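You operate a simulated robot arm through the tools that you are given. There is no shell and no other tool.

You are at the controls of a simulated robot arm. One attempt, no reset.

## Task
Press the go key three times. Put the red cup on the top of the granite plate. Put the ring from the top of the grey bench on the granite behind the row fixture. Take the crate from the top deck of the trolley and put it on the top of the red cage. Take the brass ring from the wooden table and put it in the blue tub. Put one of the tags from the tag rack on the pick card. Fetch the silver plate from the right granite and set it on the paper pack there. Take the grooved cylinder on the right granite and put it away on the top of the grey bench. Any order will do. Set down upright: red cup.

The check looks at the end state, three seconds after you hand in, the way a careful person would. Anything else that was tipped, shoved, dropped, spilled or broken makes it a failure.

## Robot
A 6-joint arm with a two-finger gripper on a trunk, on a base that moves. Base frame: it is fixed to the floor where the robot stands at the start and does not move with it; the origin is under the middle of the robot, x ahead of it, y to its left, z up. Readings come in m, degrees, newtons and seconds.
It reaches about 1.038 m from its shoulder. Its first joint turns from -166.0 to 166.0 degrees. Places, roughly: blue tub (22x15x9 cm) [-4.9, 3.7, 0.8]; brass ring (4x4x3 cm) [-4.6, 3.2, 0.8]; crate (30x22x12 cm) [-5.1, 1.6, 0.9]; go key [0.7, 0, 1]; granite behind the row fixture [-3.1, 3.4, 0.7]; grooved cylinder (3x3x3 cm) [0.7, 2.1, 0.7]; paper pack [1, 2.5, 0.75]; pick card [-3.25, 7.75, 0.75]; red cup [-4, -0.25, 0.75]; ring [-3.75, -0.25, 0.75]; silver plate [0.75, 2.25, 0.75]; tag [-2, 6.5, 0.75]; top of the granite plate (34x19 cm) [-2.6, -0.26, 0.9]; top of the grey bench [-3.3, -0.2, 0.8]; top of the red cage [-5.2, 2.4, 1.3]. Payload 1.71 kg.
The tool frame sits at the grasp point between the pads (the TCP): z along the fingers, y along the line on which they close. The tips reach 0.02 m beyond it. The gripper opens to 0.096 m; its body begins 0.113 m behind the TCP.
Orientation is that of the tool frame in the base frame, as a unit quaternion [w, x, y, z]. With the fingers straight down and closing along the base's y, the tool's x points along the base's -x, its y along +y and its z along -z.

## Interface
- The arm moves only by the tool drive_tool. Its argument "steps" is a list that holds one entry, the list of rows, each a list of 6 numbers: the shift along the base's x, y, z in m, then the turn, a rotation vector about the base's x, y, z in degrees. In form: [[[dx, dy, dz, rx, ry, rz], ...]]. A call has 1 to 20 rows; each row is the pose to reach, as a shift and turn from the pose commanded when the call began. "claw" is the gripper command, from -1 (fully open) to 1 (shut), values between in proportion, set as the call begins (left out, the last holds). Each row takes 0.2 s and may step no farther than 0.05 m and 8.6 degrees from the row before; otherwise, or with a gripper value out of range, the whole call is refused. A pose out of reach is approached as far as the arm can. The call stops where the force on the tool passes 40 N (or 10 N more than at its start, if that is more) or the arm is blocked; 0.2 s more then pass. Each finger travels about 0.045 m/s and halts on what it meets, pressing with about 24 N; the grip force reading is that of the motor and also rises with nothing between the fingers. The clock runs only during rows and for 0.2 s after the last one: add rows that repeat a pose to give the fingers time. It gives the time, the measured TCP pose, the force on the tool (base axes), the opening and the grip force at its end, in the units of the frame above (readings bear some noise), with the torque about the TCP (base axes, N m) and any sound that the robot's microphone picked up.
- Cameras (640 x 400 px; columns grow to the right, rows downward): "scene" is now at [0.075, 0.1523, 1.6048]; the picture's right is [-0.62, -0.78, 0.01], its down [-0.36, 0.28, -0.89] and it looks along [0.70, -0.56, -0.46] (base axes); focal length 281 px, centre (320, 200). "wrist" rides on the gripper at [0.066, 0.014, -0.145] in the tool frame; the picture's right is [-0.21, 0.98, 0.00], its down [-0.88, -0.19, -0.45] and it looks along [-0.44, -0.09, 0.90] (tool axes); focal length 275 px, centre (320, 200). There is no depth. A picture from a camera that has moved, and an enlarged one, comes with that camera's place and axes in the base frame and with its lens. The place of the scene camera against the robot may be out by one fixed shift of up to 0.012 m in any direction.
- get_image(camera): a new picture of that camera. It takes no simulated time.
- move_column(by): moves the trunk up (or, below 0, down) by that many m; the arm and the scene camera ride with it, the base frame stays. It gives what a move gives, with no picture.
- roll_base(legs): drives the robot by 1 to 6 legs, each [ahead, turn to the left] in m and degrees, along the robot's own axes; the way and the turn of a leg run together, so that a leg with both is an arc; at most 1.5 m and 180 degrees a leg. The arm and the cameras ride along, it lands a little off, and it stops where it bumps. It gives what a move gives.
- aim_head(pan, tilt): turns the head with the scene camera to pan (to the left, within 143 degrees either way) and tilt (down, from -29 to 69), counted from straight ahead of the robot. It gives what a move gives.
- close_up(camera, box): a new picture of the part [left, top, right, bottom] of that camera's present view, enlarged. It takes no simulated time.
- close_job(): hands the job in; it is judged then, once.

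Nothing tells you exact positions but the pictures and the camera data. Unless the task says otherwise, let go and move clear before handing in.

The tools are called after "Call:" as a command line: name --argument value ..., lists and objects as JSON in quotes. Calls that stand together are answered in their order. drive_tool: Moves the arm, as the interface text tells. Its arguments: {"type":"object","properties":{"steps":{"type":"array"},"claw":{"type":"number"}},"required":["steps"]} The other tools are called the same way: move_column (by) moves the trunk up or down; roll_base (legs) drives the base; aim_head (pan, tilt) turns the head that bears the scene camera; get_image (camera) takes a picture; close_up (camera, box) takes an enlarged picture of a part of a camera's view; close_job () hands the job in.

At the start:

```text
clock: 0.0
eef_pos: [0.4991, -0.2084, 1.3114]
tool_rot: [-0.001, 0.0, 1.0, -0.001]
ft_force: [1.2, 0.0, 0.1]
torque: [0.03, 0.0, 0.03]
width: 0.0962
grip_force: 0.0
trunk travel left (down, up): [-0.175, 0.215]
robot x, y, heading: [-0.0009, 0.0007, -0.0]
head pan, tilt (commanded): [-38.4, 26.4]
```

scene: 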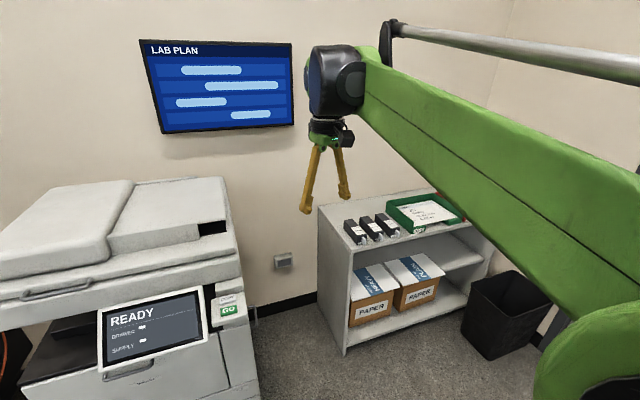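
wrist: 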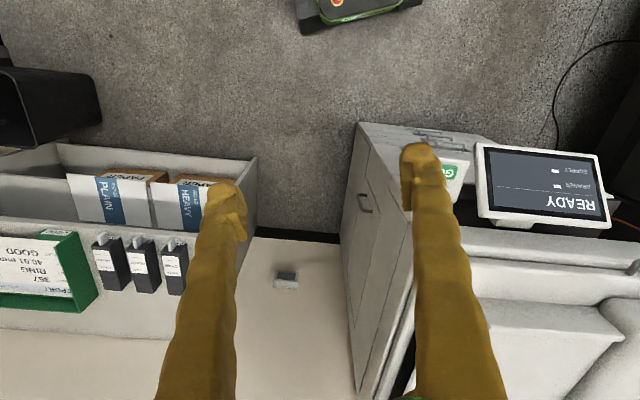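

I see a printer with a GO key at the left of the view, a shelf with paper packs, and the arm pointing down ahead. I'll take closer pictures of the key first.

Call:
close_up --camera "scene" --box '[180, 270, 280, 340]'

Call:
close_up --camera "wrist" --box '[380, 120, 620, 270]'

```text
5.71 times, centred on (230, 305) of scene
camera zoom: at [0.075, 0.1523, 1.6048], right [-0.62, -0.78, 0.01], down [-0.36, 0.28, -0.89], along [0.7, -0.56, -0.46], focal length 1604 px, centre (834, -400)
```

zoom: 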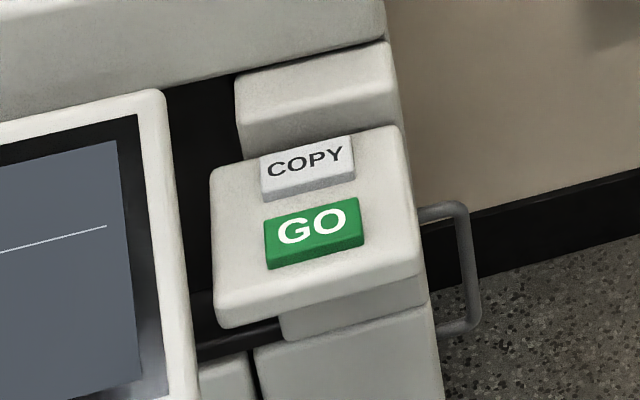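

```text
2.67 times, centred on (500, 195) of wrist
camera zoom: at [0.4327, -0.195, 1.4564], right [0.21, 0.98, 0.0], down [0.88, -0.18, 0.44], along [0.43, -0.09, -0.9], focal length 734 px, centre (-160, 213)
```

zoom: 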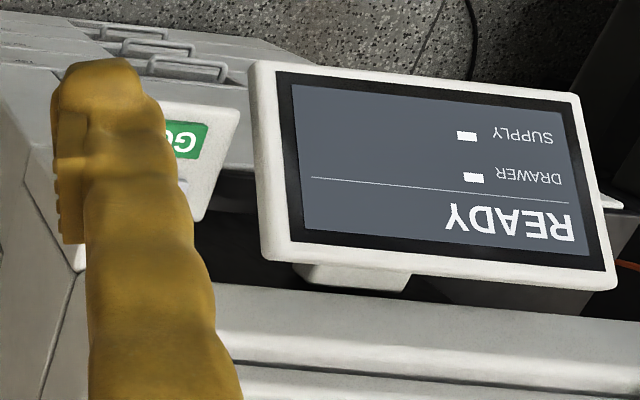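

The GO key sits on the printer's panel near [0.68, 0, 0.97]. I'll look around with the head to build a map before moving.

Call:
aim_head --pan 0 --tilt 30

Call:
get_image --camera "scene"

Call:
aim_head --pan 70 --tilt 15

Call:
get_image --camera "scene"

Call:
aim_head --pan 140 --tilt 15

Call:
get_image --camera "scene"

Call:
aim_head --pan -140 --tilt 15

Call:
get_image --camera "scene"

```text
clock: 1.1
eef_pos: [0.4793, -0.2096, 1.3182]
tool_rot: [0.007, 0.0, 1.0, 0.0]
ft_force: [-1.1, -0.7, 0.3]
torque: [0.02, -0.04, 0.01]
width: 0.0962
grip_force: 0.1
trunk travel left (down, up): [-0.175, 0.215]
robot x, y, heading: [0.0031, -0.0012, 0.0]
head pan, tilt (commanded): [0.0, 30.0]
```

```text
taken
camera scene: at [0.0856, 0.209, 1.5992], right [0.0, -1.0, 0.0], down [-0.51, 0.0, -0.86], along [0.86, 0.0, -0.51], focal length 281 px, centre (320, 200)
```

scene: 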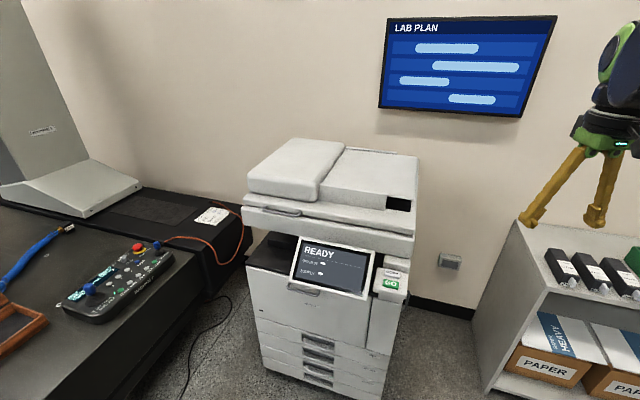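

```text
clock: 2.5
eef_pos: [0.4797, -0.2094, 1.3189]
tool_rot: [0.007, 0.001, 1.0, -0.001]
ft_force: [-0.1, -0.6, -0.3]
torque: [0.03, 0.04, 0.02]
width: 0.096
grip_force: 0.1
trunk travel left (down, up): [-0.175, 0.215]
robot x, y, heading: [-0.0034, -0.0018, 0.1]
head pan, tilt (commanded): [70.0, 15.0]
```

```text
taken
camera scene: at [0.0355, 0.2969, 1.6238], right [0.94, -0.34, -0.01], down [-0.1, -0.24, -0.96], along [0.33, 0.91, -0.26], focal length 281 px, centre (320, 200)
```

scene: 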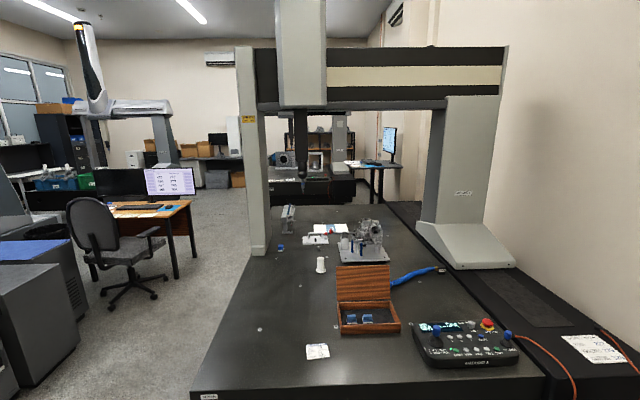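

```text
clock: 3.9
eef_pos: [0.4796, -0.2091, 1.3178]
tool_rot: [0.008, 0.0, 1.0, -0.001]
ft_force: [0.0, -0.8, 0.3]
torque: [0.02, -0.01, -0.02]
width: 0.0959
grip_force: 0.2
trunk travel left (down, up): [-0.175, 0.215]
robot x, y, heading: [-0.0004, -0.0014, -0.1]
head pan, tilt (commanded): [140.0, 15.0]
```

```text
taken
camera scene: at [-0.0682, 0.2693, 1.6255], right [0.64, 0.77, -0.01], down [0.18, -0.17, -0.97], along [-0.74, 0.62, -0.25], focal length 281 px, centre (320, 200)
```

scene: 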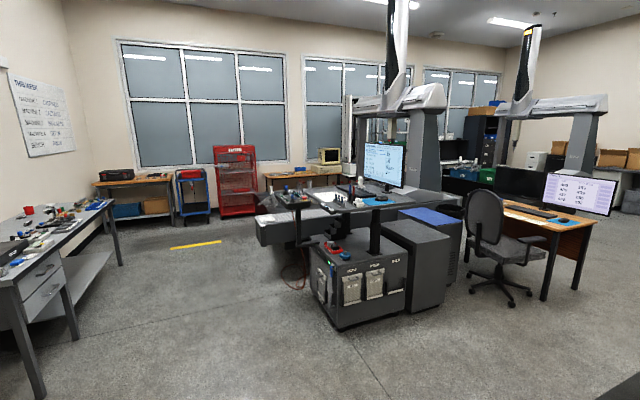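

```text
clock: 7.7
eef_pos: [0.4806, -0.2093, 1.319]
tool_rot: [0.007, 0.001, 1.0, -0.001]
ft_force: [-0.1, 0.8, 0.2]
torque: [0.02, 0.0, -0.02]
width: 0.0959
grip_force: 0.0
trunk travel left (down, up): [-0.175, 0.215]
robot x, y, heading: [-0.0032, 0.0022, 0.1]
head pan, tilt (commanded): [-140.0, 15.0]
```

```text
taken
camera scene: at [-0.0682, 0.1491, 1.6255], right [-0.64, 0.77, 0.01], down [0.18, 0.17, -0.97], along [-0.74, -0.62, -0.25], focal length 281 px, centre (320, 200)
```

scene: 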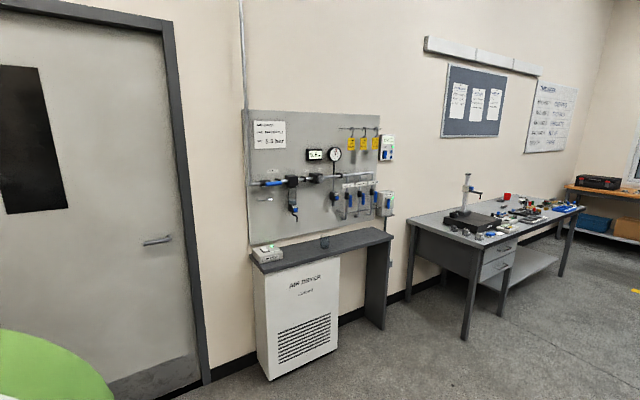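

The workspace layout matches the given places. Now I'll aim the head at the printer and zoom on the GO key to fix its position and tilt.

Call:
aim_head --pan -15 --tilt 45

Call:
get_image --camera "scene"

Call:
close_up --camera "scene" --box '[280, 160, 440, 260]'

```text
clock: 9.8
eef_pos: [0.4806, -0.21, 1.319]
tool_rot: [0.007, 0.0, 1.0, -0.001]
ft_force: [0.7, 0.7, 0.0]
torque: [0.03, 0.01, 0.0]
width: 0.0958
grip_force: 0.1
trunk travel left (down, up): [-0.175, 0.215]
robot x, y, heading: [-0.0001, -0.0009, -0.0]
head pan, tilt (commanded): [-15.0, 45.0]
```

```text
taken
camera scene: at [0.0723, 0.1608, 1.5831], right [-0.57, -0.82, 0.01], down [-0.54, 0.37, -0.75], along [0.61, -0.43, -0.66], focal length 281 px, centre (320, 200)
```

scene: 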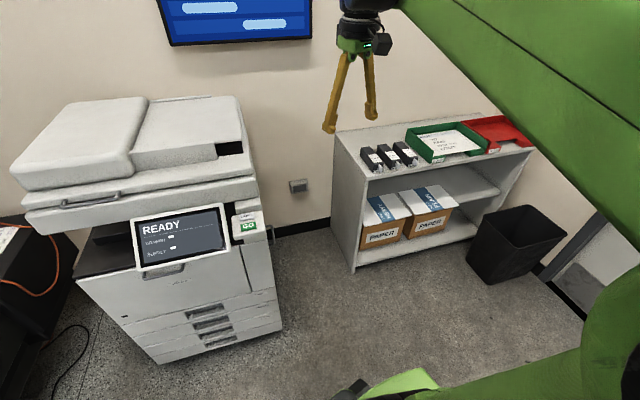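

```text
4.00 times, centred on (360, 210) of scene
camera zoom: at [0.0723, 0.1608, 1.5831], right [-0.57, -0.82, 0.01], down [-0.54, 0.37, -0.75], along [0.61, -0.43, -0.66], focal length 1123 px, centre (160, 160)
```

zoom: 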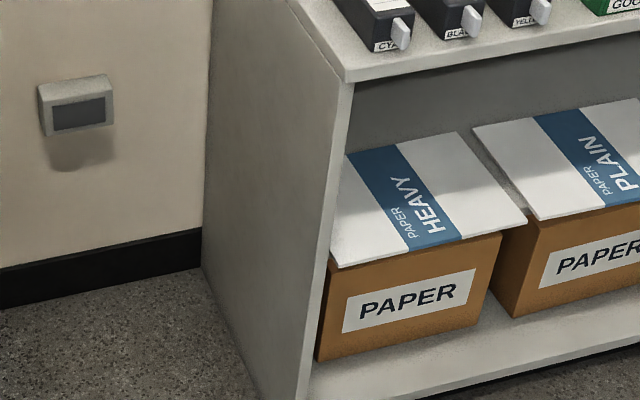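

The head is still swinging in, and the key is at about pixel (248, 224). I'll re-aim and zoom on it.

Call:
aim_head --pan -10 --tilt 45

Call:
get_image --camera "scene"

Call:
close_up --camera "scene" --box '[280, 150, 400, 225]'

```text
clock: 10.4
eef_pos: [0.4804, -0.2086, 1.3187]
tool_rot: [0.007, -0.001, 1.0, -0.001]
ft_force: [-0.7, -0.1, -0.4]
torque: [0.0, 0.01, -0.01]
width: 0.0959
grip_force: 0.1
trunk travel left (down, up): [-0.175, 0.215]
robot x, y, heading: [0.0015, 0.0007, 0.0]
head pan, tilt (commanded): [-10.0, 45.0]
```

```text
taken
camera scene: at [0.0722, 0.1608, 1.583], right [-0.57, -0.82, 0.01], down [-0.54, 0.37, -0.75], along [0.61, -0.44, -0.66], focal length 281 px, centre (320, 200)
```

scene: 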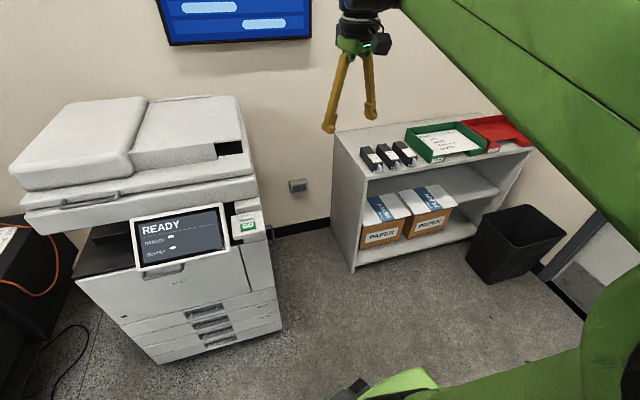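

```text
5.33 times, centred on (340, 188) of scene
camera zoom: at [0.0722, 0.1608, 1.583], right [-0.57, -0.82, 0.01], down [-0.54, 0.37, -0.75], along [0.61, -0.44, -0.66], focal length 1497 px, centre (213, 267)
```

zoom: 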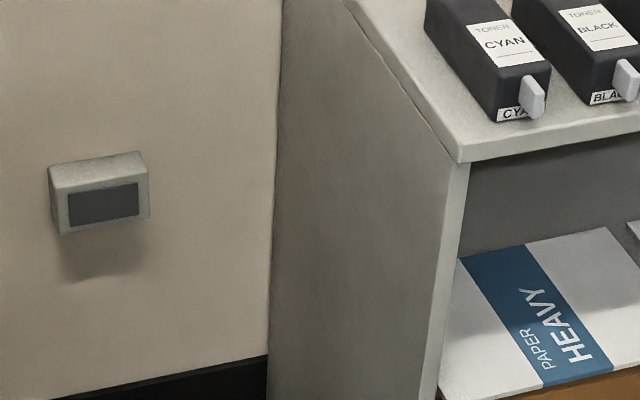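

The head seems to have stopped short of the commanded pan. I'll try pan 0 at a shallower tilt.

Call:
aim_head --pan 0 --tilt 35

Call:
get_image --camera "scene"

```text
clock: 11.2
eef_pos: [0.4805, -0.2102, 1.3192]
tool_rot: [0.008, 0.0, 1.0, 0.0]
ft_force: [0.1, -0.4, -0.2]
torque: [0.04, -0.05, 0.04]
width: 0.0958
grip_force: 0.1
trunk travel left (down, up): [-0.175, 0.215]
robot x, y, heading: [-0.0002, 0.0001, -0.2]
head pan, tilt (commanded): [0.0, 35.0]
```

```text
taken
camera scene: at [0.0776, 0.1653, 1.5881], right [-0.51, -0.86, 0.01], down [-0.53, 0.3, -0.79], along [0.68, -0.4, -0.61], focal length 281 px, centre (320, 200)
```

scene: 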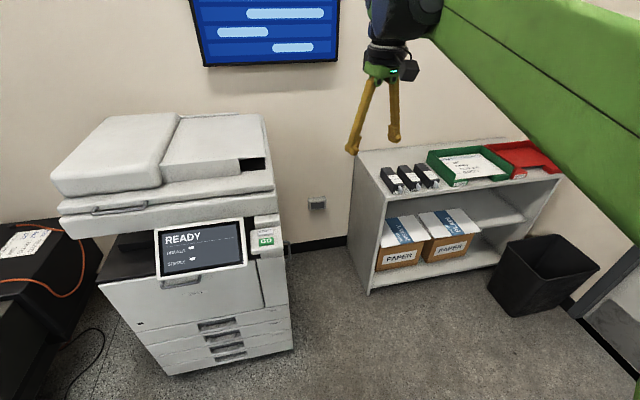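

The head is creeping toward the target. I'll repeat the command to see whether it settles.

Call:
aim_head --pan 5 --tilt 40

Call:
close_up --camera "scene" --box '[200, 200, 360, 300]'

```text
clock: 11.8
eef_pos: [0.48, -0.2092, 1.318]
tool_rot: [0.007, 0.0, 1.0, -0.001]
ft_force: [-1.0, -0.3, -0.1]
torque: [0.02, -0.06, -0.03]
width: 0.096
grip_force: 0.1
trunk travel left (down, up): [-0.175, 0.215]
robot x, y, heading: [0.0013, 0.0006, 0.1]
head pan, tilt (commanded): [5.0, 40.0]
```

```text
4.00 times, centred on (280, 250) of scene
camera zoom: at [0.0777, 0.1656, 1.5876], right [-0.5, -0.86, 0.01], down [-0.54, 0.3, -0.79], along [0.68, -0.4, -0.62], focal length 1123 px, centre (480, 0)
```

zoom: 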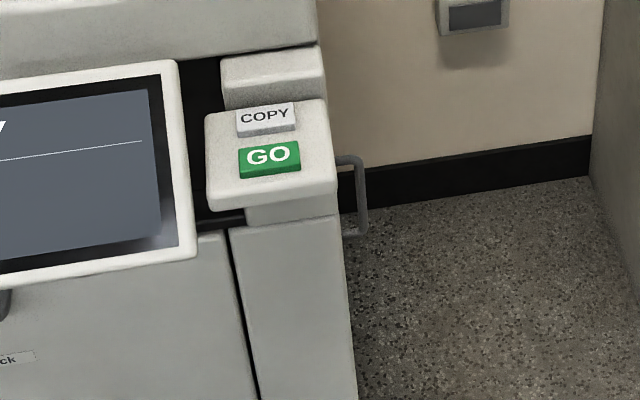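

The head appears to be touching the arm. I'll command a small arm move forward and right to free it.

Call:
drive_tool --steps '[[[0, 0, 0, 0, 0, 0], [0.02, -0.02, 0, 0, 0, 0], [0.03, -0.04, 0, 0, 0, 0]]]' --claw 1

Call:
aim_head --pan 5 --tilt 40

Call:
get_image --camera "scene"

```text
clock: 12.6
eef_pos: [0.5073, -0.248, 1.3177]
tool_rot: [0.007, 0.0, 1.0, -0.001]
ft_force: [1.4, 0.0, 0.8]
torque: [0.03, 0.06, 0.0]
width: 0.0255
grip_force: 0.0
trunk travel left (down, up): [-0.175, 0.215]
robot x, y, heading: [-0.0039, 0.0011, 0.0]
head pan, tilt (commanded): [5.0, 40.0]
```

```text
clock: 13.2
eef_pos: [0.509, -0.2478, 1.3193]
tool_rot: [0.007, 0.0, 1.0, -0.001]
ft_force: [0.1, 0.0, 0.0]
torque: [0.01, 0.03, 0.0]
width: 0.0
grip_force: 21.7
trunk travel left (down, up): [-0.175, 0.215]
robot x, y, heading: [0.0016, 0.0008, -0.1]
head pan, tilt (commanded): [5.0, 40.0]
```

```text
taken
camera scene: at [0.0881, 0.1865, 1.5914], right [-0.26, -0.97, 0.0], down [-0.56, 0.15, -0.81], along [0.78, -0.21, -0.58], focal length 281 px, centre (320, 200)
```

scene: 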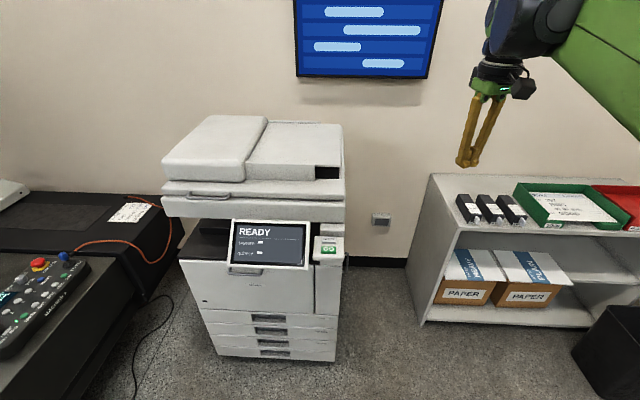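

The head is freer now and I can see the key at about (328, 249). Zooming in on it.

Call:
close_up --camera "scene" --box '[296, 225, 360, 265]'

Call:
get_image --camera "wrist"

Call:
close_up --camera "wrist" --box '[340, 120, 500, 220]'

```text
10.00 times, centred on (328, 245) of scene
camera zoom: at [0.0881, 0.1865, 1.5914], right [-0.26, -0.97, 0.0], down [-0.56, 0.15, -0.81], along [0.78, -0.21, -0.58], focal length 2807 px, centre (240, -250)
```

zoom: 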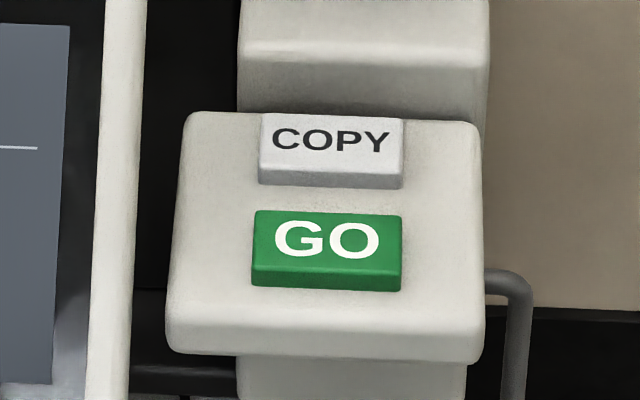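

```text
taken
camera wrist: at [0.4404, -0.2332, 1.4627], right [0.21, 0.98, 0.0], down [0.87, -0.18, 0.46], along [0.45, -0.09, -0.89], focal length 275 px, centre (320, 200)
```

wrist: 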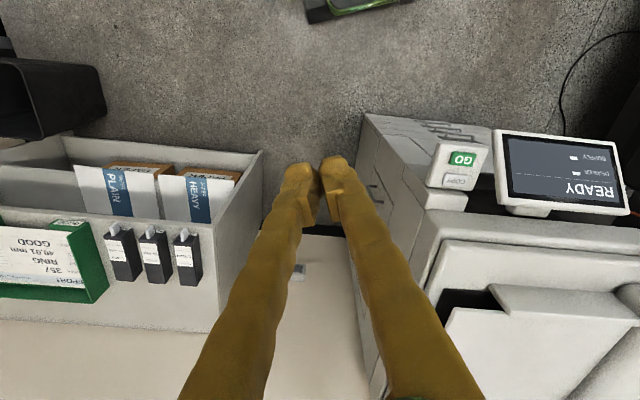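

```text
4.00 times, centred on (420, 170) of wrist
camera zoom: at [0.4404, -0.2332, 1.4627], right [0.21, 0.98, 0.0], down [0.87, -0.18, 0.46], along [0.45, -0.09, -0.89], focal length 1101 px, centre (-80, 320)
```

zoom: 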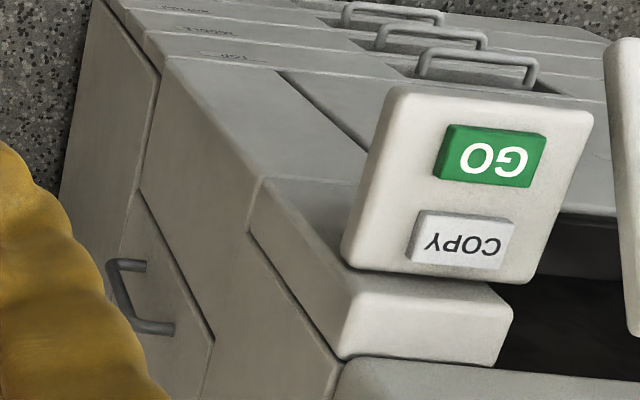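

The key's centre works out near [0.668, 0.002, 0.96], its face roughly level, with the printer turned a bit. I need to know how far the scanner body overhangs before pressing from above, so I'll zoom there.

Call:
close_up --camera "scene" --box '[264, 150, 392, 230]'

Call:
close_up --camera "wrist" --box '[400, 120, 640, 270]'

```text
5.00 times, centred on (328, 190) of scene
camera zoom: at [0.0881, 0.1865, 1.5914], right [-0.26, -0.97, 0.0], down [-0.56, 0.15, -0.81], along [0.78, -0.21, -0.58], focal length 1403 px, centre (280, 250)
```

zoom: 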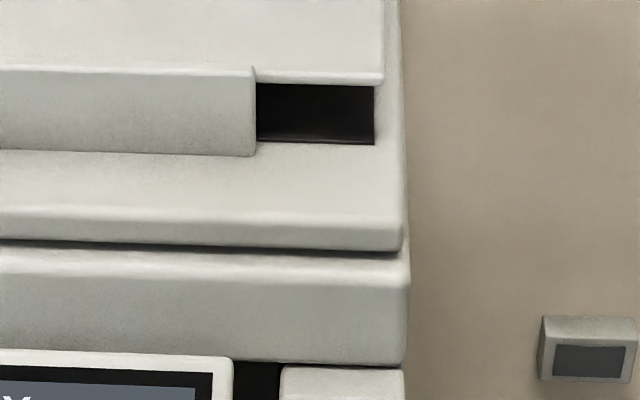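

```text
2.67 times, centred on (520, 195) of wrist
camera zoom: at [0.4404, -0.2332, 1.4627], right [0.21, 0.98, 0.0], down [0.87, -0.18, 0.46], along [0.45, -0.09, -0.89], focal length 734 px, centre (-213, 213)
```

zoom: 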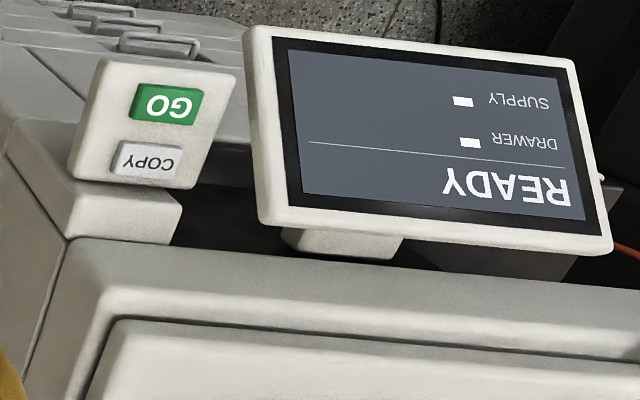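

The scanner front is about 10 cm behind the key, so a straight press from above with closed fingers is clear. I'll move above the key and check.

Call:
drive_tool --steps '[[[0.023, 0.036, 0, 0, 0, 0], [0.046, 0.071, 0, 0, 0, 0], [0.068, 0.107, 0, 0, 0, 0], [0.091, 0.143, 0, 0, 0, 0], [0.114, 0.179, 0, 0, 0, 0], [0.137, 0.214, 0, 0, 0, 0], [0.159, 0.25, 0, 0, 0, 0], [0.159, 0.25, -0.04, 0, 0, 0], [0.159, 0.25, -0.08, 0, 0, 0], [0.159, 0.25, -0.12, 0, 0, 0], [0.159, 0.25, -0.16, 0, 0, 0], [0.159, 0.25, -0.2, 0, 0, 0], [0.159, 0.25, -0.24, 0, 0, 0], [0.159, 0.25, -0.28, 0, 0, 0]]]' --claw 1

Call:
get_image --camera "wrist"

Call:
get_image --camera "scene"

```text
clock: 16.2
eef_pos: [0.6698, 0.0021, 1.0395]
tool_rot: [0.006, 0.0, 1.0, -0.001]
ft_force: [-0.6, 0.4, -0.3]
torque: [-0.01, 0.01, 0.0]
width: 0.0001
grip_force: 24.5
trunk travel left (down, up): [-0.175, 0.215]
robot x, y, heading: [-0.0015, -0.0013, -0.0]
head pan, tilt (commanded): [5.0, 40.0]
```

```text
taken
camera wrist: at [0.6013, 0.0171, 1.1832], right [0.21, 0.98, 0.0], down [0.87, -0.18, 0.46], along [0.45, -0.09, -0.89], focal length 275 px, centre (320, 200)
```

wrist: 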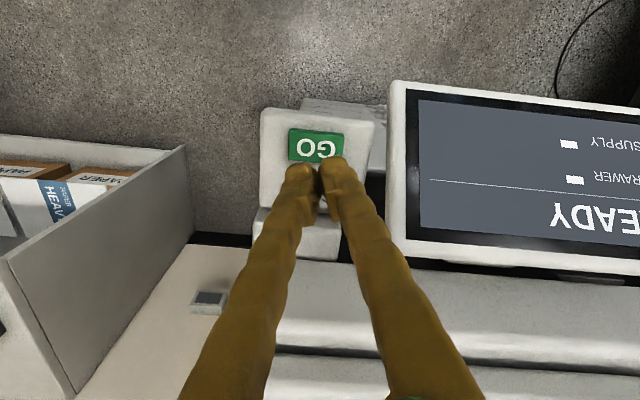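

```text
taken
camera scene: at [0.0873, 0.2166, 1.5835], right [0.09, -1.0, 0.0], down [-0.65, -0.06, -0.76], along [0.75, 0.07, -0.65], focal length 281 px, centre (320, 200)
```

scene: 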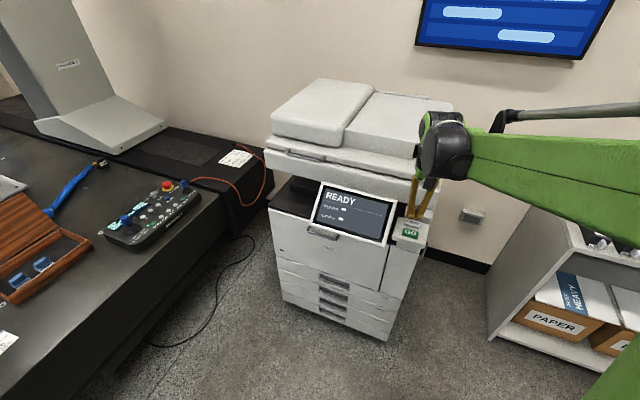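

The key's centre is about 6 mm nearer the robot than the fingertips. I'll shift slightly and lower in small steps to find the contact.

Call:
drive_tool --steps '[[[-0.006, 0, 0, 0, 0, 0], [-0.006, 0, -0.02, 0, 0, 0], [-0.006, 0, -0.04, 0, 0, 0], [-0.006, 0, -0.046, 0, 0, 0], [-0.006, 0, -0.05, 0, 0, 0], [-0.006, 0, -0.053, 0, 0, 0]]]'

Call:
get_image --camera "wrist"

Call:
close_up --camera "scene" --box '[360, 180, 472, 250]'

```text
clock: 17.6
eef_pos: [0.6626, -0.0001, 0.9853]
tool_rot: [0.008, 0.001, 1.0, -0.001]
ft_force: [0.1, 0.2, -0.2]
torque: [0.01, -0.02, 0.05]
width: 0.0
grip_force: 23.7
trunk travel left (down, up): [-0.175, 0.215]
robot x, y, heading: [0.0023, 0.0001, -0.2]
head pan, tilt (commanded): [5.0, 40.0]
```

```text
taken
camera wrist: at [0.5952, 0.0148, 1.129], right [0.21, 0.98, 0.0], down [0.87, -0.18, 0.46], along [0.45, -0.09, -0.89], focal length 275 px, centre (320, 200)
```

wrist: 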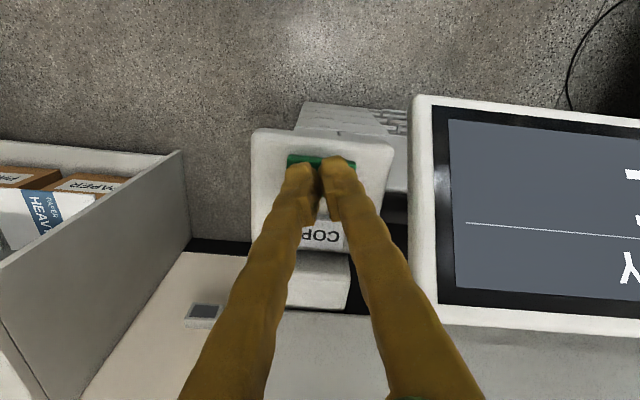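

```text
5.71 times, centred on (416, 215) of scene
camera zoom: at [0.0875, 0.2166, 1.5835], right [0.09, -1.0, 0.0], down [-0.65, -0.06, -0.76], along [0.75, 0.07, -0.65], focal length 1604 px, centre (-229, 114)
```

zoom: 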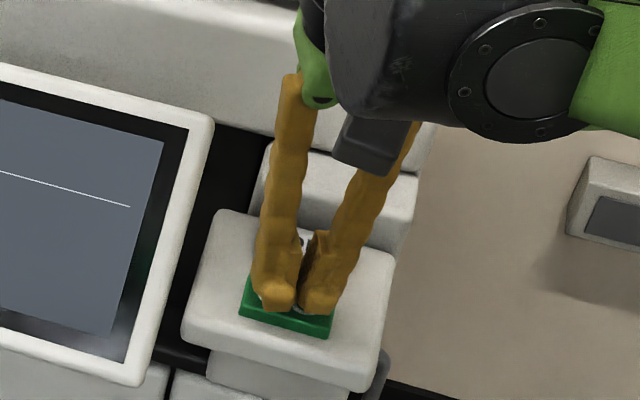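

The fingertips hover just over the green key, well centred. Now I'll press down in small steps.

Call:
drive_tool --steps '[[[0, 0, -0.003, 0, 0, 0], [0, 0, -0.006, 0, 0, 0], [0, 0, -0.009, 0, 0, 0], [0, 0, -0.012, 0, 0, 0]]]'

```text
clock: 18.6
eef_pos: [0.662, -0.0002, 0.9733]
tool_rot: [0.007, 0.001, 1.0, -0.001]
ft_force: [4.5, 2.0, 12.6]
torque: [0.01, -0.08, 0.02]
width: 0.006
grip_force: 29.8
trunk travel left (down, up): [-0.175, 0.215]
robot x, y, heading: [-0.0039, -0.0, 0.0]
head pan, tilt (commanded): [5.0, 40.0]
heard: click
```

A click was heard at about 13 N, so that's press one. I'll lift to release and look at the screen.

Call:
drive_tool --steps '[[[0, 0, 0.005, 0, 0, 0], [0, 0, 0.012, 0, 0, 0], [0, 0, 0.018, 0, 0, 0], [0, 0, 0.018, 0, 0, 0]]]'

Call:
close_up --camera "scene" --box '[290, 160, 450, 260]'

```text
clock: 19.6
eef_pos: [0.6616, 0.0011, 0.991]
tool_rot: [0.008, 0.0, 1.0, -0.001]
ft_force: [0.8, -0.5, -0.9]
torque: [0.0, 0.03, 0.05]
width: 0.0
grip_force: 29.2
trunk travel left (down, up): [-0.175, 0.215]
robot x, y, heading: [-0.0001, -0.0013, 0.4]
head pan, tilt (commanded): [5.0, 40.0]
```

```text
4.00 times, centred on (370, 210) of scene
camera zoom: at [0.0875, 0.2166, 1.5835], right [0.09, -1.0, 0.0], down [-0.65, -0.06, -0.76], along [0.75, 0.07, -0.65], focal length 1123 px, centre (120, 160)
```

zoom: 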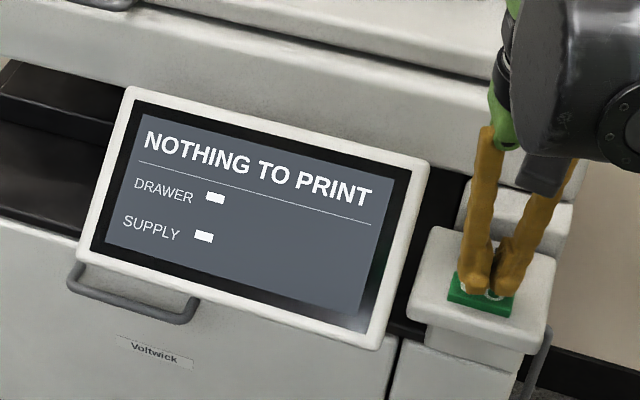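

The screen reads "NOTHING TO PRINT", so the press registered. Now the second press and release.

Call:
drive_tool --steps '[[[0, 0, -0.006, 0, 0, 0], [0, 0, -0.009, 0, 0, 0], [0, 0, -0.012, 0, 0, 0], [0, 0, -0.015, 0, 0, 0], [0, 0, -0.018, 0, 0, 0]]]'

Call:
drive_tool --steps '[[[0, 0, 0.005, 0, 0, 0], [0, 0, 0.012, 0, 0, 0], [0, 0, 0.018, 0, 0, 0], [0, 0, 0.018, 0, 0, 0]]]'

Call:
close_up --camera "scene" --box '[290, 160, 450, 260]'

```text
clock: 20.8
eef_pos: [0.6614, 0.0013, 0.9729]
tool_rot: [0.007, 0.0, 1.0, -0.002]
ft_force: [3.6, -4.2, 11.8]
torque: [-0.06, -0.06, 0.0]
width: 0.0061
grip_force: 29.7
trunk travel left (down, up): [-0.175, 0.215]
robot x, y, heading: [0.0024, -0.0018, -0.2]
head pan, tilt (commanded): [5.0, 40.0]
heard: click
```

```text
clock: 21.8
eef_pos: [0.6624, 0.0018, 0.9904]
tool_rot: [0.006, -0.001, 1.0, -0.001]
ft_force: [-0.5, -0.1, 0.0]
torque: [-0.03, 0.01, 0.03]
width: 0.0
grip_force: 29.5
trunk travel left (down, up): [-0.175, 0.215]
robot x, y, heading: [0.0007, -0.0009, -0.1]
head pan, tilt (commanded): [5.0, 40.0]
```

```text
4.00 times, centred on (370, 210) of scene
camera zoom: at [0.0875, 0.2166, 1.5835], right [0.09, -1.0, 0.0], down [-0.65, -0.06, -0.76], along [0.75, 0.07, -0.65], focal length 1123 px, centre (120, 160)
```

zoom: 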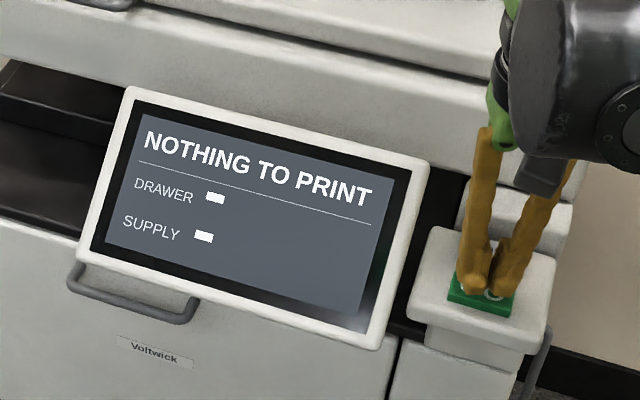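

Two clicks so far, with the key released between them. Now the third press, and then I lift well clear.

Call:
drive_tool --steps '[[[0, 0, -0.006, 0, 0, 0], [0, 0, -0.009, 0, 0, 0], [0, 0, -0.012, 0, 0, 0], [0, 0, -0.015, 0, 0, 0], [0, 0, -0.018, 0, 0, 0]]]'

Call:
drive_tool --steps '[[[0, 0, 0.01, 0, 0, 0], [0, 0, 0.03, 0, 0, 0], [0, 0, 0.07, 0, 0, 0], [0, 0, 0.12, 0, 0, 0], [0, 0, 0.17, 0, 0, 0], [-0.03, 0, 0.2, 0, 0, 0], [-0.06, 0, 0.22, 0, 0, 0]]]'

Call:
get_image --camera "scene"

```text
clock: 23.0
eef_pos: [0.6624, 0.0009, 0.9735]
tool_rot: [0.006, 0.0, 1.0, -0.001]
ft_force: [-2.6, -3.9, 10.7]
torque: [-0.07, 0.06, 0.0]
width: 0.0061
grip_force: 29.4
trunk travel left (down, up): [-0.175, 0.215]
robot x, y, heading: [0.002, 0.0018, 0.0]
head pan, tilt (commanded): [5.0, 40.0]
heard: click
```

```text
clock: 24.6
eef_pos: [0.6021, 0.0027, 1.1948]
tool_rot: [0.006, 0.0, 1.0, 0.0]
ft_force: [0.1, 0.0, 0.9]
torque: [0.03, -0.01, -0.02]
width: 0.0
grip_force: 29.9
trunk travel left (down, up): [-0.175, 0.215]
robot x, y, heading: [0.002, 0.0001, 0.0]
head pan, tilt (commanded): [5.0, 40.0]
```

```text
taken
camera scene: at [0.0873, 0.2166, 1.5835], right [0.09, -1.0, 0.0], down [-0.65, -0.06, -0.76], along [0.75, 0.07, -0.65], focal length 281 px, centre (320, 200)
```

scene: 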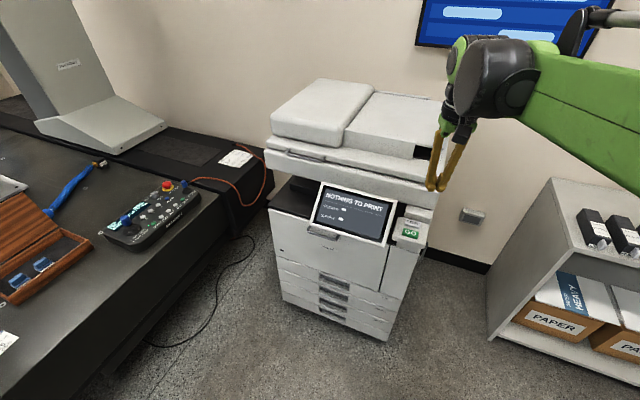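

All three presses clicked and the key is released. Next is the right granite; I'll look at it closely from here.

Call:
aim_head --pan 65 --tilt 20

Call:
close_up --camera "scene" --box '[200, 140, 440, 290]'

Call:
get_image --camera "scene"

```text
clock: 25.9
eef_pos: [0.603, 0.0027, 1.1949]
tool_rot: [0.007, 0.0, 1.0, -0.002]
ft_force: [0.2, 0.0, 0.3]
torque: [0.0, 0.01, -0.02]
width: 0.0
grip_force: 29.0
trunk travel left (down, up): [-0.175, 0.215]
robot x, y, heading: [-0.0012, -0.0, -0.3]
head pan, tilt (commanded): [65.0, 20.0]
```

```text
2.67 times, centred on (320, 215) of scene
camera zoom: at [0.0427, 0.2936, 1.6156], right [0.91, -0.42, -0.01], down [-0.16, -0.31, -0.94], along [0.39, 0.85, -0.35], focal length 748 px, centre (320, 160)
```

zoom: 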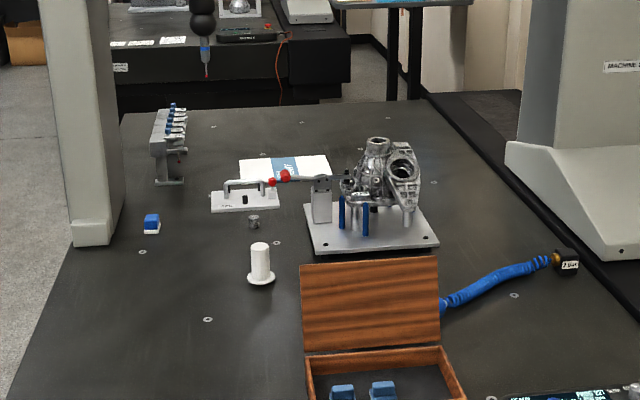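

```text
taken
camera scene: at [0.0427, 0.2936, 1.6156], right [0.91, -0.42, -0.01], down [-0.16, -0.31, -0.94], along [0.39, 0.85, -0.35], focal length 281 px, centre (320, 200)
```

scene: 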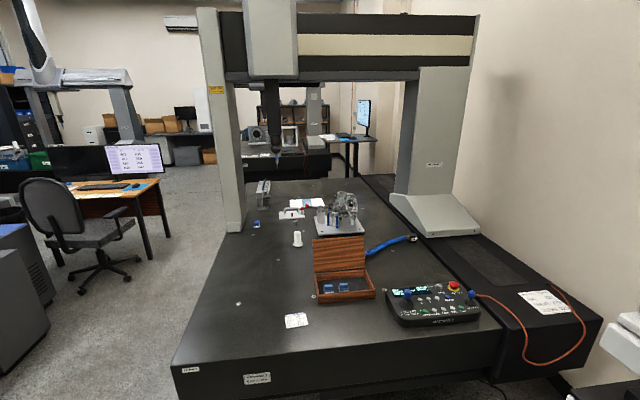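

I now see the right granite: the small grooved cylinder, a silver plate with a handle, and a white/blue paper pack, all near the gantry's left column; the room is turned about -17.5° relative to my frame. I want to know where my shoulder sits, so I'll look toward my right.

Call:
aim_head --pan -75 --tilt 45

Call:
get_image --camera "scene"

Call:
aim_head --pan -20 --tilt 69

Call:
get_image --camera "scene"

```text
clock: 28.1
eef_pos: [0.6029, 0.0013, 1.1947]
tool_rot: [0.007, 0.0, 1.0, -0.001]
ft_force: [-0.7, 0.5, 0.3]
torque: [0.03, 0.03, -0.01]
width: 0.0001
grip_force: 29.7
trunk travel left (down, up): [-0.175, 0.215]
robot x, y, heading: [-0.0012, 0.0013, -0.2]
head pan, tilt (commanded): [-75.0, 45.0]
```

```text
taken
camera scene: at [0.0238, 0.1307, 1.5772], right [-0.97, -0.26, 0.02], down [-0.19, 0.68, -0.7], along [0.17, -0.68, -0.71], focal length 281 px, centre (320, 200)
```

scene: 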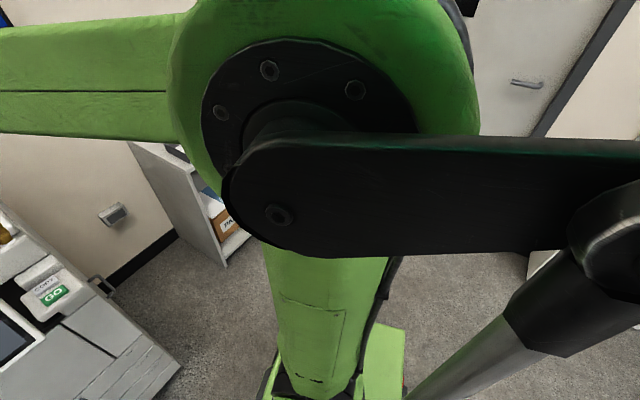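

```text
clock: 29.4
eef_pos: [0.6043, 0.0024, 1.194]
tool_rot: [0.007, 0.0, 1.0, -0.001]
ft_force: [0.0, -0.5, 0.0]
torque: [-0.01, -0.02, 0.01]
width: 0.0
grip_force: 29.6
trunk travel left (down, up): [-0.175, 0.215]
robot x, y, heading: [-0.0003, -0.0026, -0.0]
head pan, tilt (commanded): [-20.0, 68.8]
```

```text
taken
camera scene: at [0.0554, 0.1865, 1.5494], right [-0.39, -0.92, 0.01], down [-0.85, 0.36, -0.37], along [0.34, -0.15, -0.93], focal length 281 px, centre (320, 200)
```

scene: 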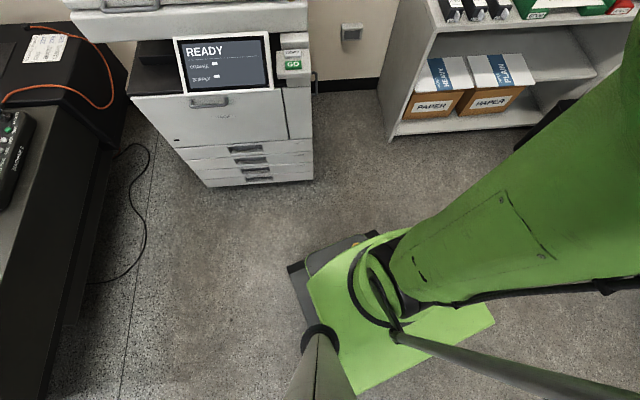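

My base front edge is about 0.3 m ahead of centre, and the upper arm stands vertical near the middle, with the forearm at about 1.5 m. I'll now drive around the granite's near-left corner to the aisle on its left side, arm lifted a little first.

Call:
drive_tool --steps '[[[-0.02, 0, 0.03, 0, 0, 0], [-0.04, 0, 0.07, 0, 0, 0], [-0.06, 0, 0.1, 0, 0, 0]]]'

Call:
roll_base --legs '[[0, 122.7], [1.17, 0], [0, -31], [0.6, 0]]'

Call:
aim_head --pan -60 --tilt 20

Call:
get_image --camera "scene"

```text
clock: 30.2
eef_pos: [0.5399, 0.0031, 1.2931]
tool_rot: [0.007, 0.0, 1.0, 0.0]
ft_force: [0.0, 0.3, 0.6]
torque: [-0.03, 0.02, -0.01]
width: 0.0
grip_force: 30.1
trunk travel left (down, up): [-0.175, 0.215]
robot x, y, heading: [-0.0022, -0.0002, 0.2]
head pan, tilt (commanded): [-20.0, 68.8]
```

```text
clock: 52.5
eef_pos: [-0.6364, 2.1485, 1.2927]
tool_rot: [-0.005, 0.71, -0.704, -0.005]
ft_force: [-0.5, 0.2, 0.0]
torque: [0.01, 0.0, -0.03]
width: 0.0
grip_force: 29.5
trunk travel left (down, up): [-0.175, 0.215]
robot x, y, heading: [-0.6244, 1.6106, 90.6]
head pan, tilt (commanded): [-20.0, 68.8]
```

```text
clock: 53.7
eef_pos: [-0.6366, 2.129, 1.3011]
tool_rot: [-0.011, 0.711, -0.703, -0.009]
ft_force: [-0.1, 0.1, -0.2]
torque: [0.02, 0.01, 0.02]
width: 0.0
grip_force: 29.8
trunk travel left (down, up): [-0.175, 0.215]
robot x, y, heading: [-0.6272, 1.6061, 90.8]
head pan, tilt (commanded): [-60.0, 20.0]
```

```text
taken
camera scene: at [-0.7487, 1.6345, 1.6157], right [0.51, -0.86, 0.01], down [-0.29, -0.18, -0.94], along [0.81, 0.48, -0.35], focal length 281 px, centre (320, 200)
```

scene: 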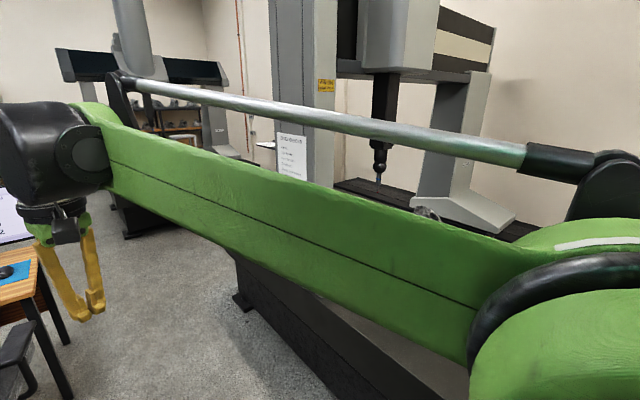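

The arm blocks this view to the right, and the head nudged it. I'll turn the head forward-left to check the aisle before moving on.

Call:
aim_head --pan 25 --tilt 30

Call:
get_image --camera "scene"

```text
clock: 55.2
eef_pos: [-0.6341, 2.1299, 1.3008]
tool_rot: [-0.01, 0.711, -0.703, -0.009]
ft_force: [0.0, -0.2, -0.7]
torque: [-0.01, 0.01, 0.0]
width: 0.0002
grip_force: 29.1
trunk travel left (down, up): [-0.175, 0.215]
robot x, y, heading: [-0.6289, 1.6118, 90.6]
head pan, tilt (commanded): [25.0, 30.0]
```

```text
taken
camera scene: at [-0.8682, 1.682, 1.5989], right [0.9, 0.43, -0.01], down [0.22, -0.46, -0.86], along [-0.38, 0.77, -0.51], focal length 281 px, centre (320, 200)
```

scene: 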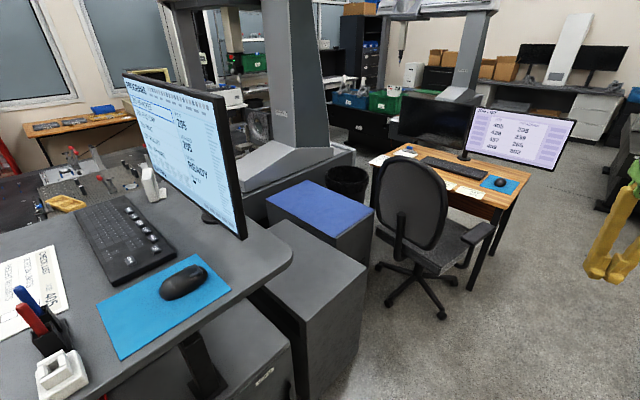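

The aisle is clear: the console edge and cabinet are about 0.6 m or more to the left of my intended spot. I'll go forward 0.6 m and then turn to face the granite.

Call:
roll_base --legs '[[0.6, 3.3], [0, -111.5]]'

Call:
aim_head --pan 12 --tilt 25

Call:
get_image --camera "scene"

```text
clock: 67.0
eef_pos: [-0.1582, 2.0523, 1.3012]
tool_rot: [0.013, 0.159, 0.987, -0.004]
ft_force: [0.4, -0.6, -0.3]
torque: [-0.01, -0.01, -0.03]
width: 0.0002
grip_force: 29.0
trunk travel left (down, up): [-0.175, 0.215]
robot x, y, heading: [-0.6492, 2.2139, -18.2]
head pan, tilt (commanded): [25.0, 30.0]
```

```text
clock: 67.8
eef_pos: [-0.1576, 2.0529, 1.3024]
tool_rot: [0.015, 0.159, 0.987, -0.003]
ft_force: [0.9, 0.6, -0.3]
torque: [-0.03, 0.03, -0.02]
width: 0.0001
grip_force: 29.2
trunk travel left (down, up): [-0.175, 0.215]
robot x, y, heading: [-0.6497, 2.2142, -18.0]
head pan, tilt (commanded): [12.0, 25.0]
```

```text
taken
camera scene: at [-0.4889, 2.4053, 1.6066], right [-0.11, -0.99, 0.0], down [-0.43, 0.05, -0.9], along [0.89, -0.09, -0.44], focal length 281 px, centre (320, 200)
```

scene: 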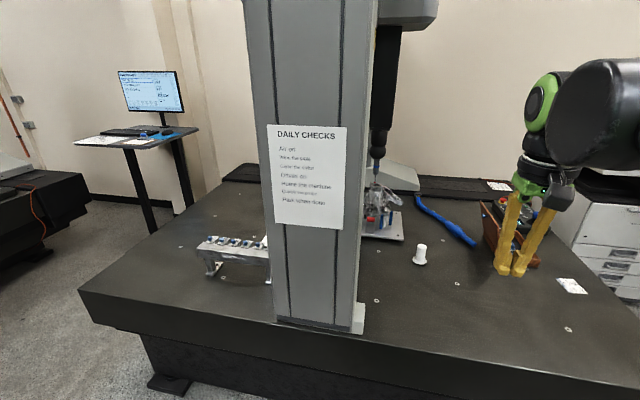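

The gantry's left column is straight ahead, and its probe tip hangs near [0.55, 2.07, 1.17], close above the cylinder. I'll approach from the near side of the column, so I'll angle forward to the right.

Call:
roll_base --legs '[[0, -27], [0.4, 0], [0, 27]]'

Call:
aim_head --pan 25 --tilt 35

Call:
get_image --camera "scene"

```text
clock: 74.9
eef_pos: [0.1051, 1.7798, 1.3088]
tool_rot: [0.02, 0.159, 0.987, -0.004]
ft_force: [0.0, 0.5, -0.6]
torque: [-0.03, -0.02, -0.01]
width: 0.0
grip_force: 29.9
trunk travel left (down, up): [-0.175, 0.215]
robot x, y, heading: [-0.3732, 1.9352, -18.2]
head pan, tilt (commanded): [12.0, 25.0]
```

```text
clock: 75.6
eef_pos: [0.0949, 1.7815, 1.312]
tool_rot: [0.025, 0.159, 0.987, -0.004]
ft_force: [-2.4, 0.1, 0.1]
torque: [-0.04, -0.11, 0.01]
width: 0.0
grip_force: 28.8
trunk travel left (down, up): [-0.175, 0.215]
robot x, y, heading: [-0.3696, 1.934, -18.2]
head pan, tilt (commanded): [25.0, 35.0]
```

```text
taken
camera scene: at [-0.2282, 2.1507, 1.5918], right [0.12, -0.99, 0.0], down [-0.57, -0.07, -0.82], along [0.81, 0.1, -0.58], focal length 281 px, centre (320, 200)
```

scene: 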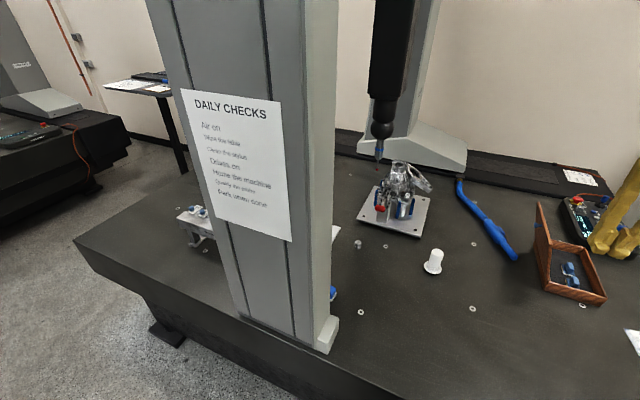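

The grooved cylinder is visible now near [0.68, 2.095, 0.715]. I'm a bit too far back, so I'll roll forward 0.14 m, and swing the arm slightly right of the head.

Call:
roll_base --legs '[[0.14, 0]]'

Call:
drive_tool --steps '[[[0.03, -0.02, 0, 0, 0, 0], [0.06, -0.04, 0, 0, 0, 0], [0.09, -0.06, -0.01, 0, 0, 0], [0.12, -0.08, -0.02, 0, 0, 0]]]' --claw -1

Call:
get_image --camera "scene"

Call:
get_image --camera "wrist"

```text
clock: 77.2
eef_pos: [0.2177, 1.7443, 1.3179]
tool_rot: [0.031, 0.157, 0.987, -0.006]
ft_force: [1.2, -0.4, -0.9]
torque: [0.07, 0.13, -0.03]
width: 0.0
grip_force: 29.6
trunk travel left (down, up): [-0.175, 0.215]
robot x, y, heading: [-0.2314, 1.89, -18.2]
head pan, tilt (commanded): [25.0, 35.0]
```

```text
clock: 78.2
eef_pos: [0.3742, 1.6543, 1.2794]
tool_rot: [0.016, 0.158, 0.987, -0.004]
ft_force: [2.6, -1.3, -1.2]
torque: [0.13, 0.36, -0.01]
width: 0.0878
grip_force: 0.1
trunk travel left (down, up): [-0.175, 0.215]
robot x, y, heading: [-0.2355, 1.8895, -18.3]
head pan, tilt (commanded): [25.0, 35.0]
```

```text
taken
camera scene: at [-0.0719, 2.0998, 1.5908], right [0.12, -0.99, -0.01], down [-0.58, -0.06, -0.81], along [0.8, 0.1, -0.59], focal length 281 px, centre (320, 200)
```

scene: 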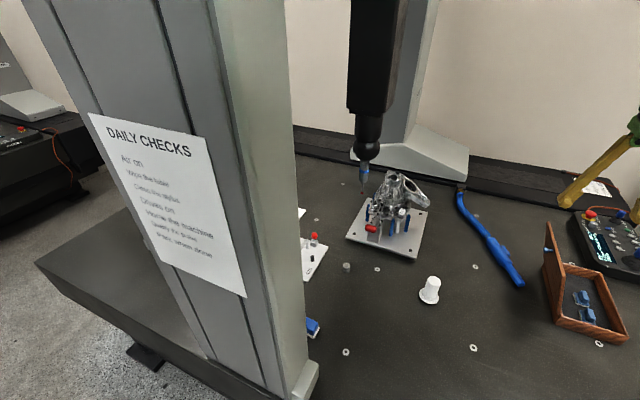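

```text
taken
camera wrist: at [0.3106, 1.6897, 1.4223], right [0.5, 0.87, 0.01], down [0.76, -0.44, 0.47], along [0.41, -0.23, -0.88], focal length 275 px, centre (320, 200)
```

wrist: 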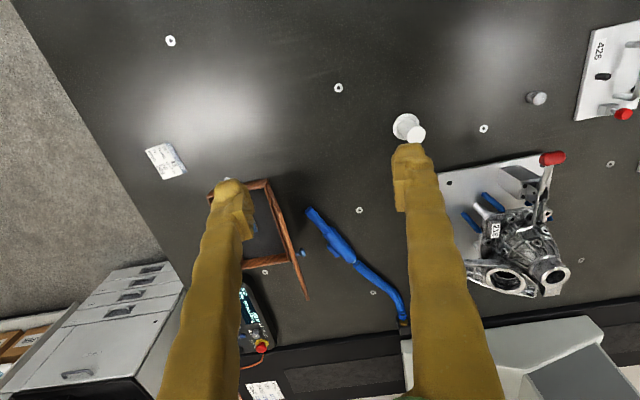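

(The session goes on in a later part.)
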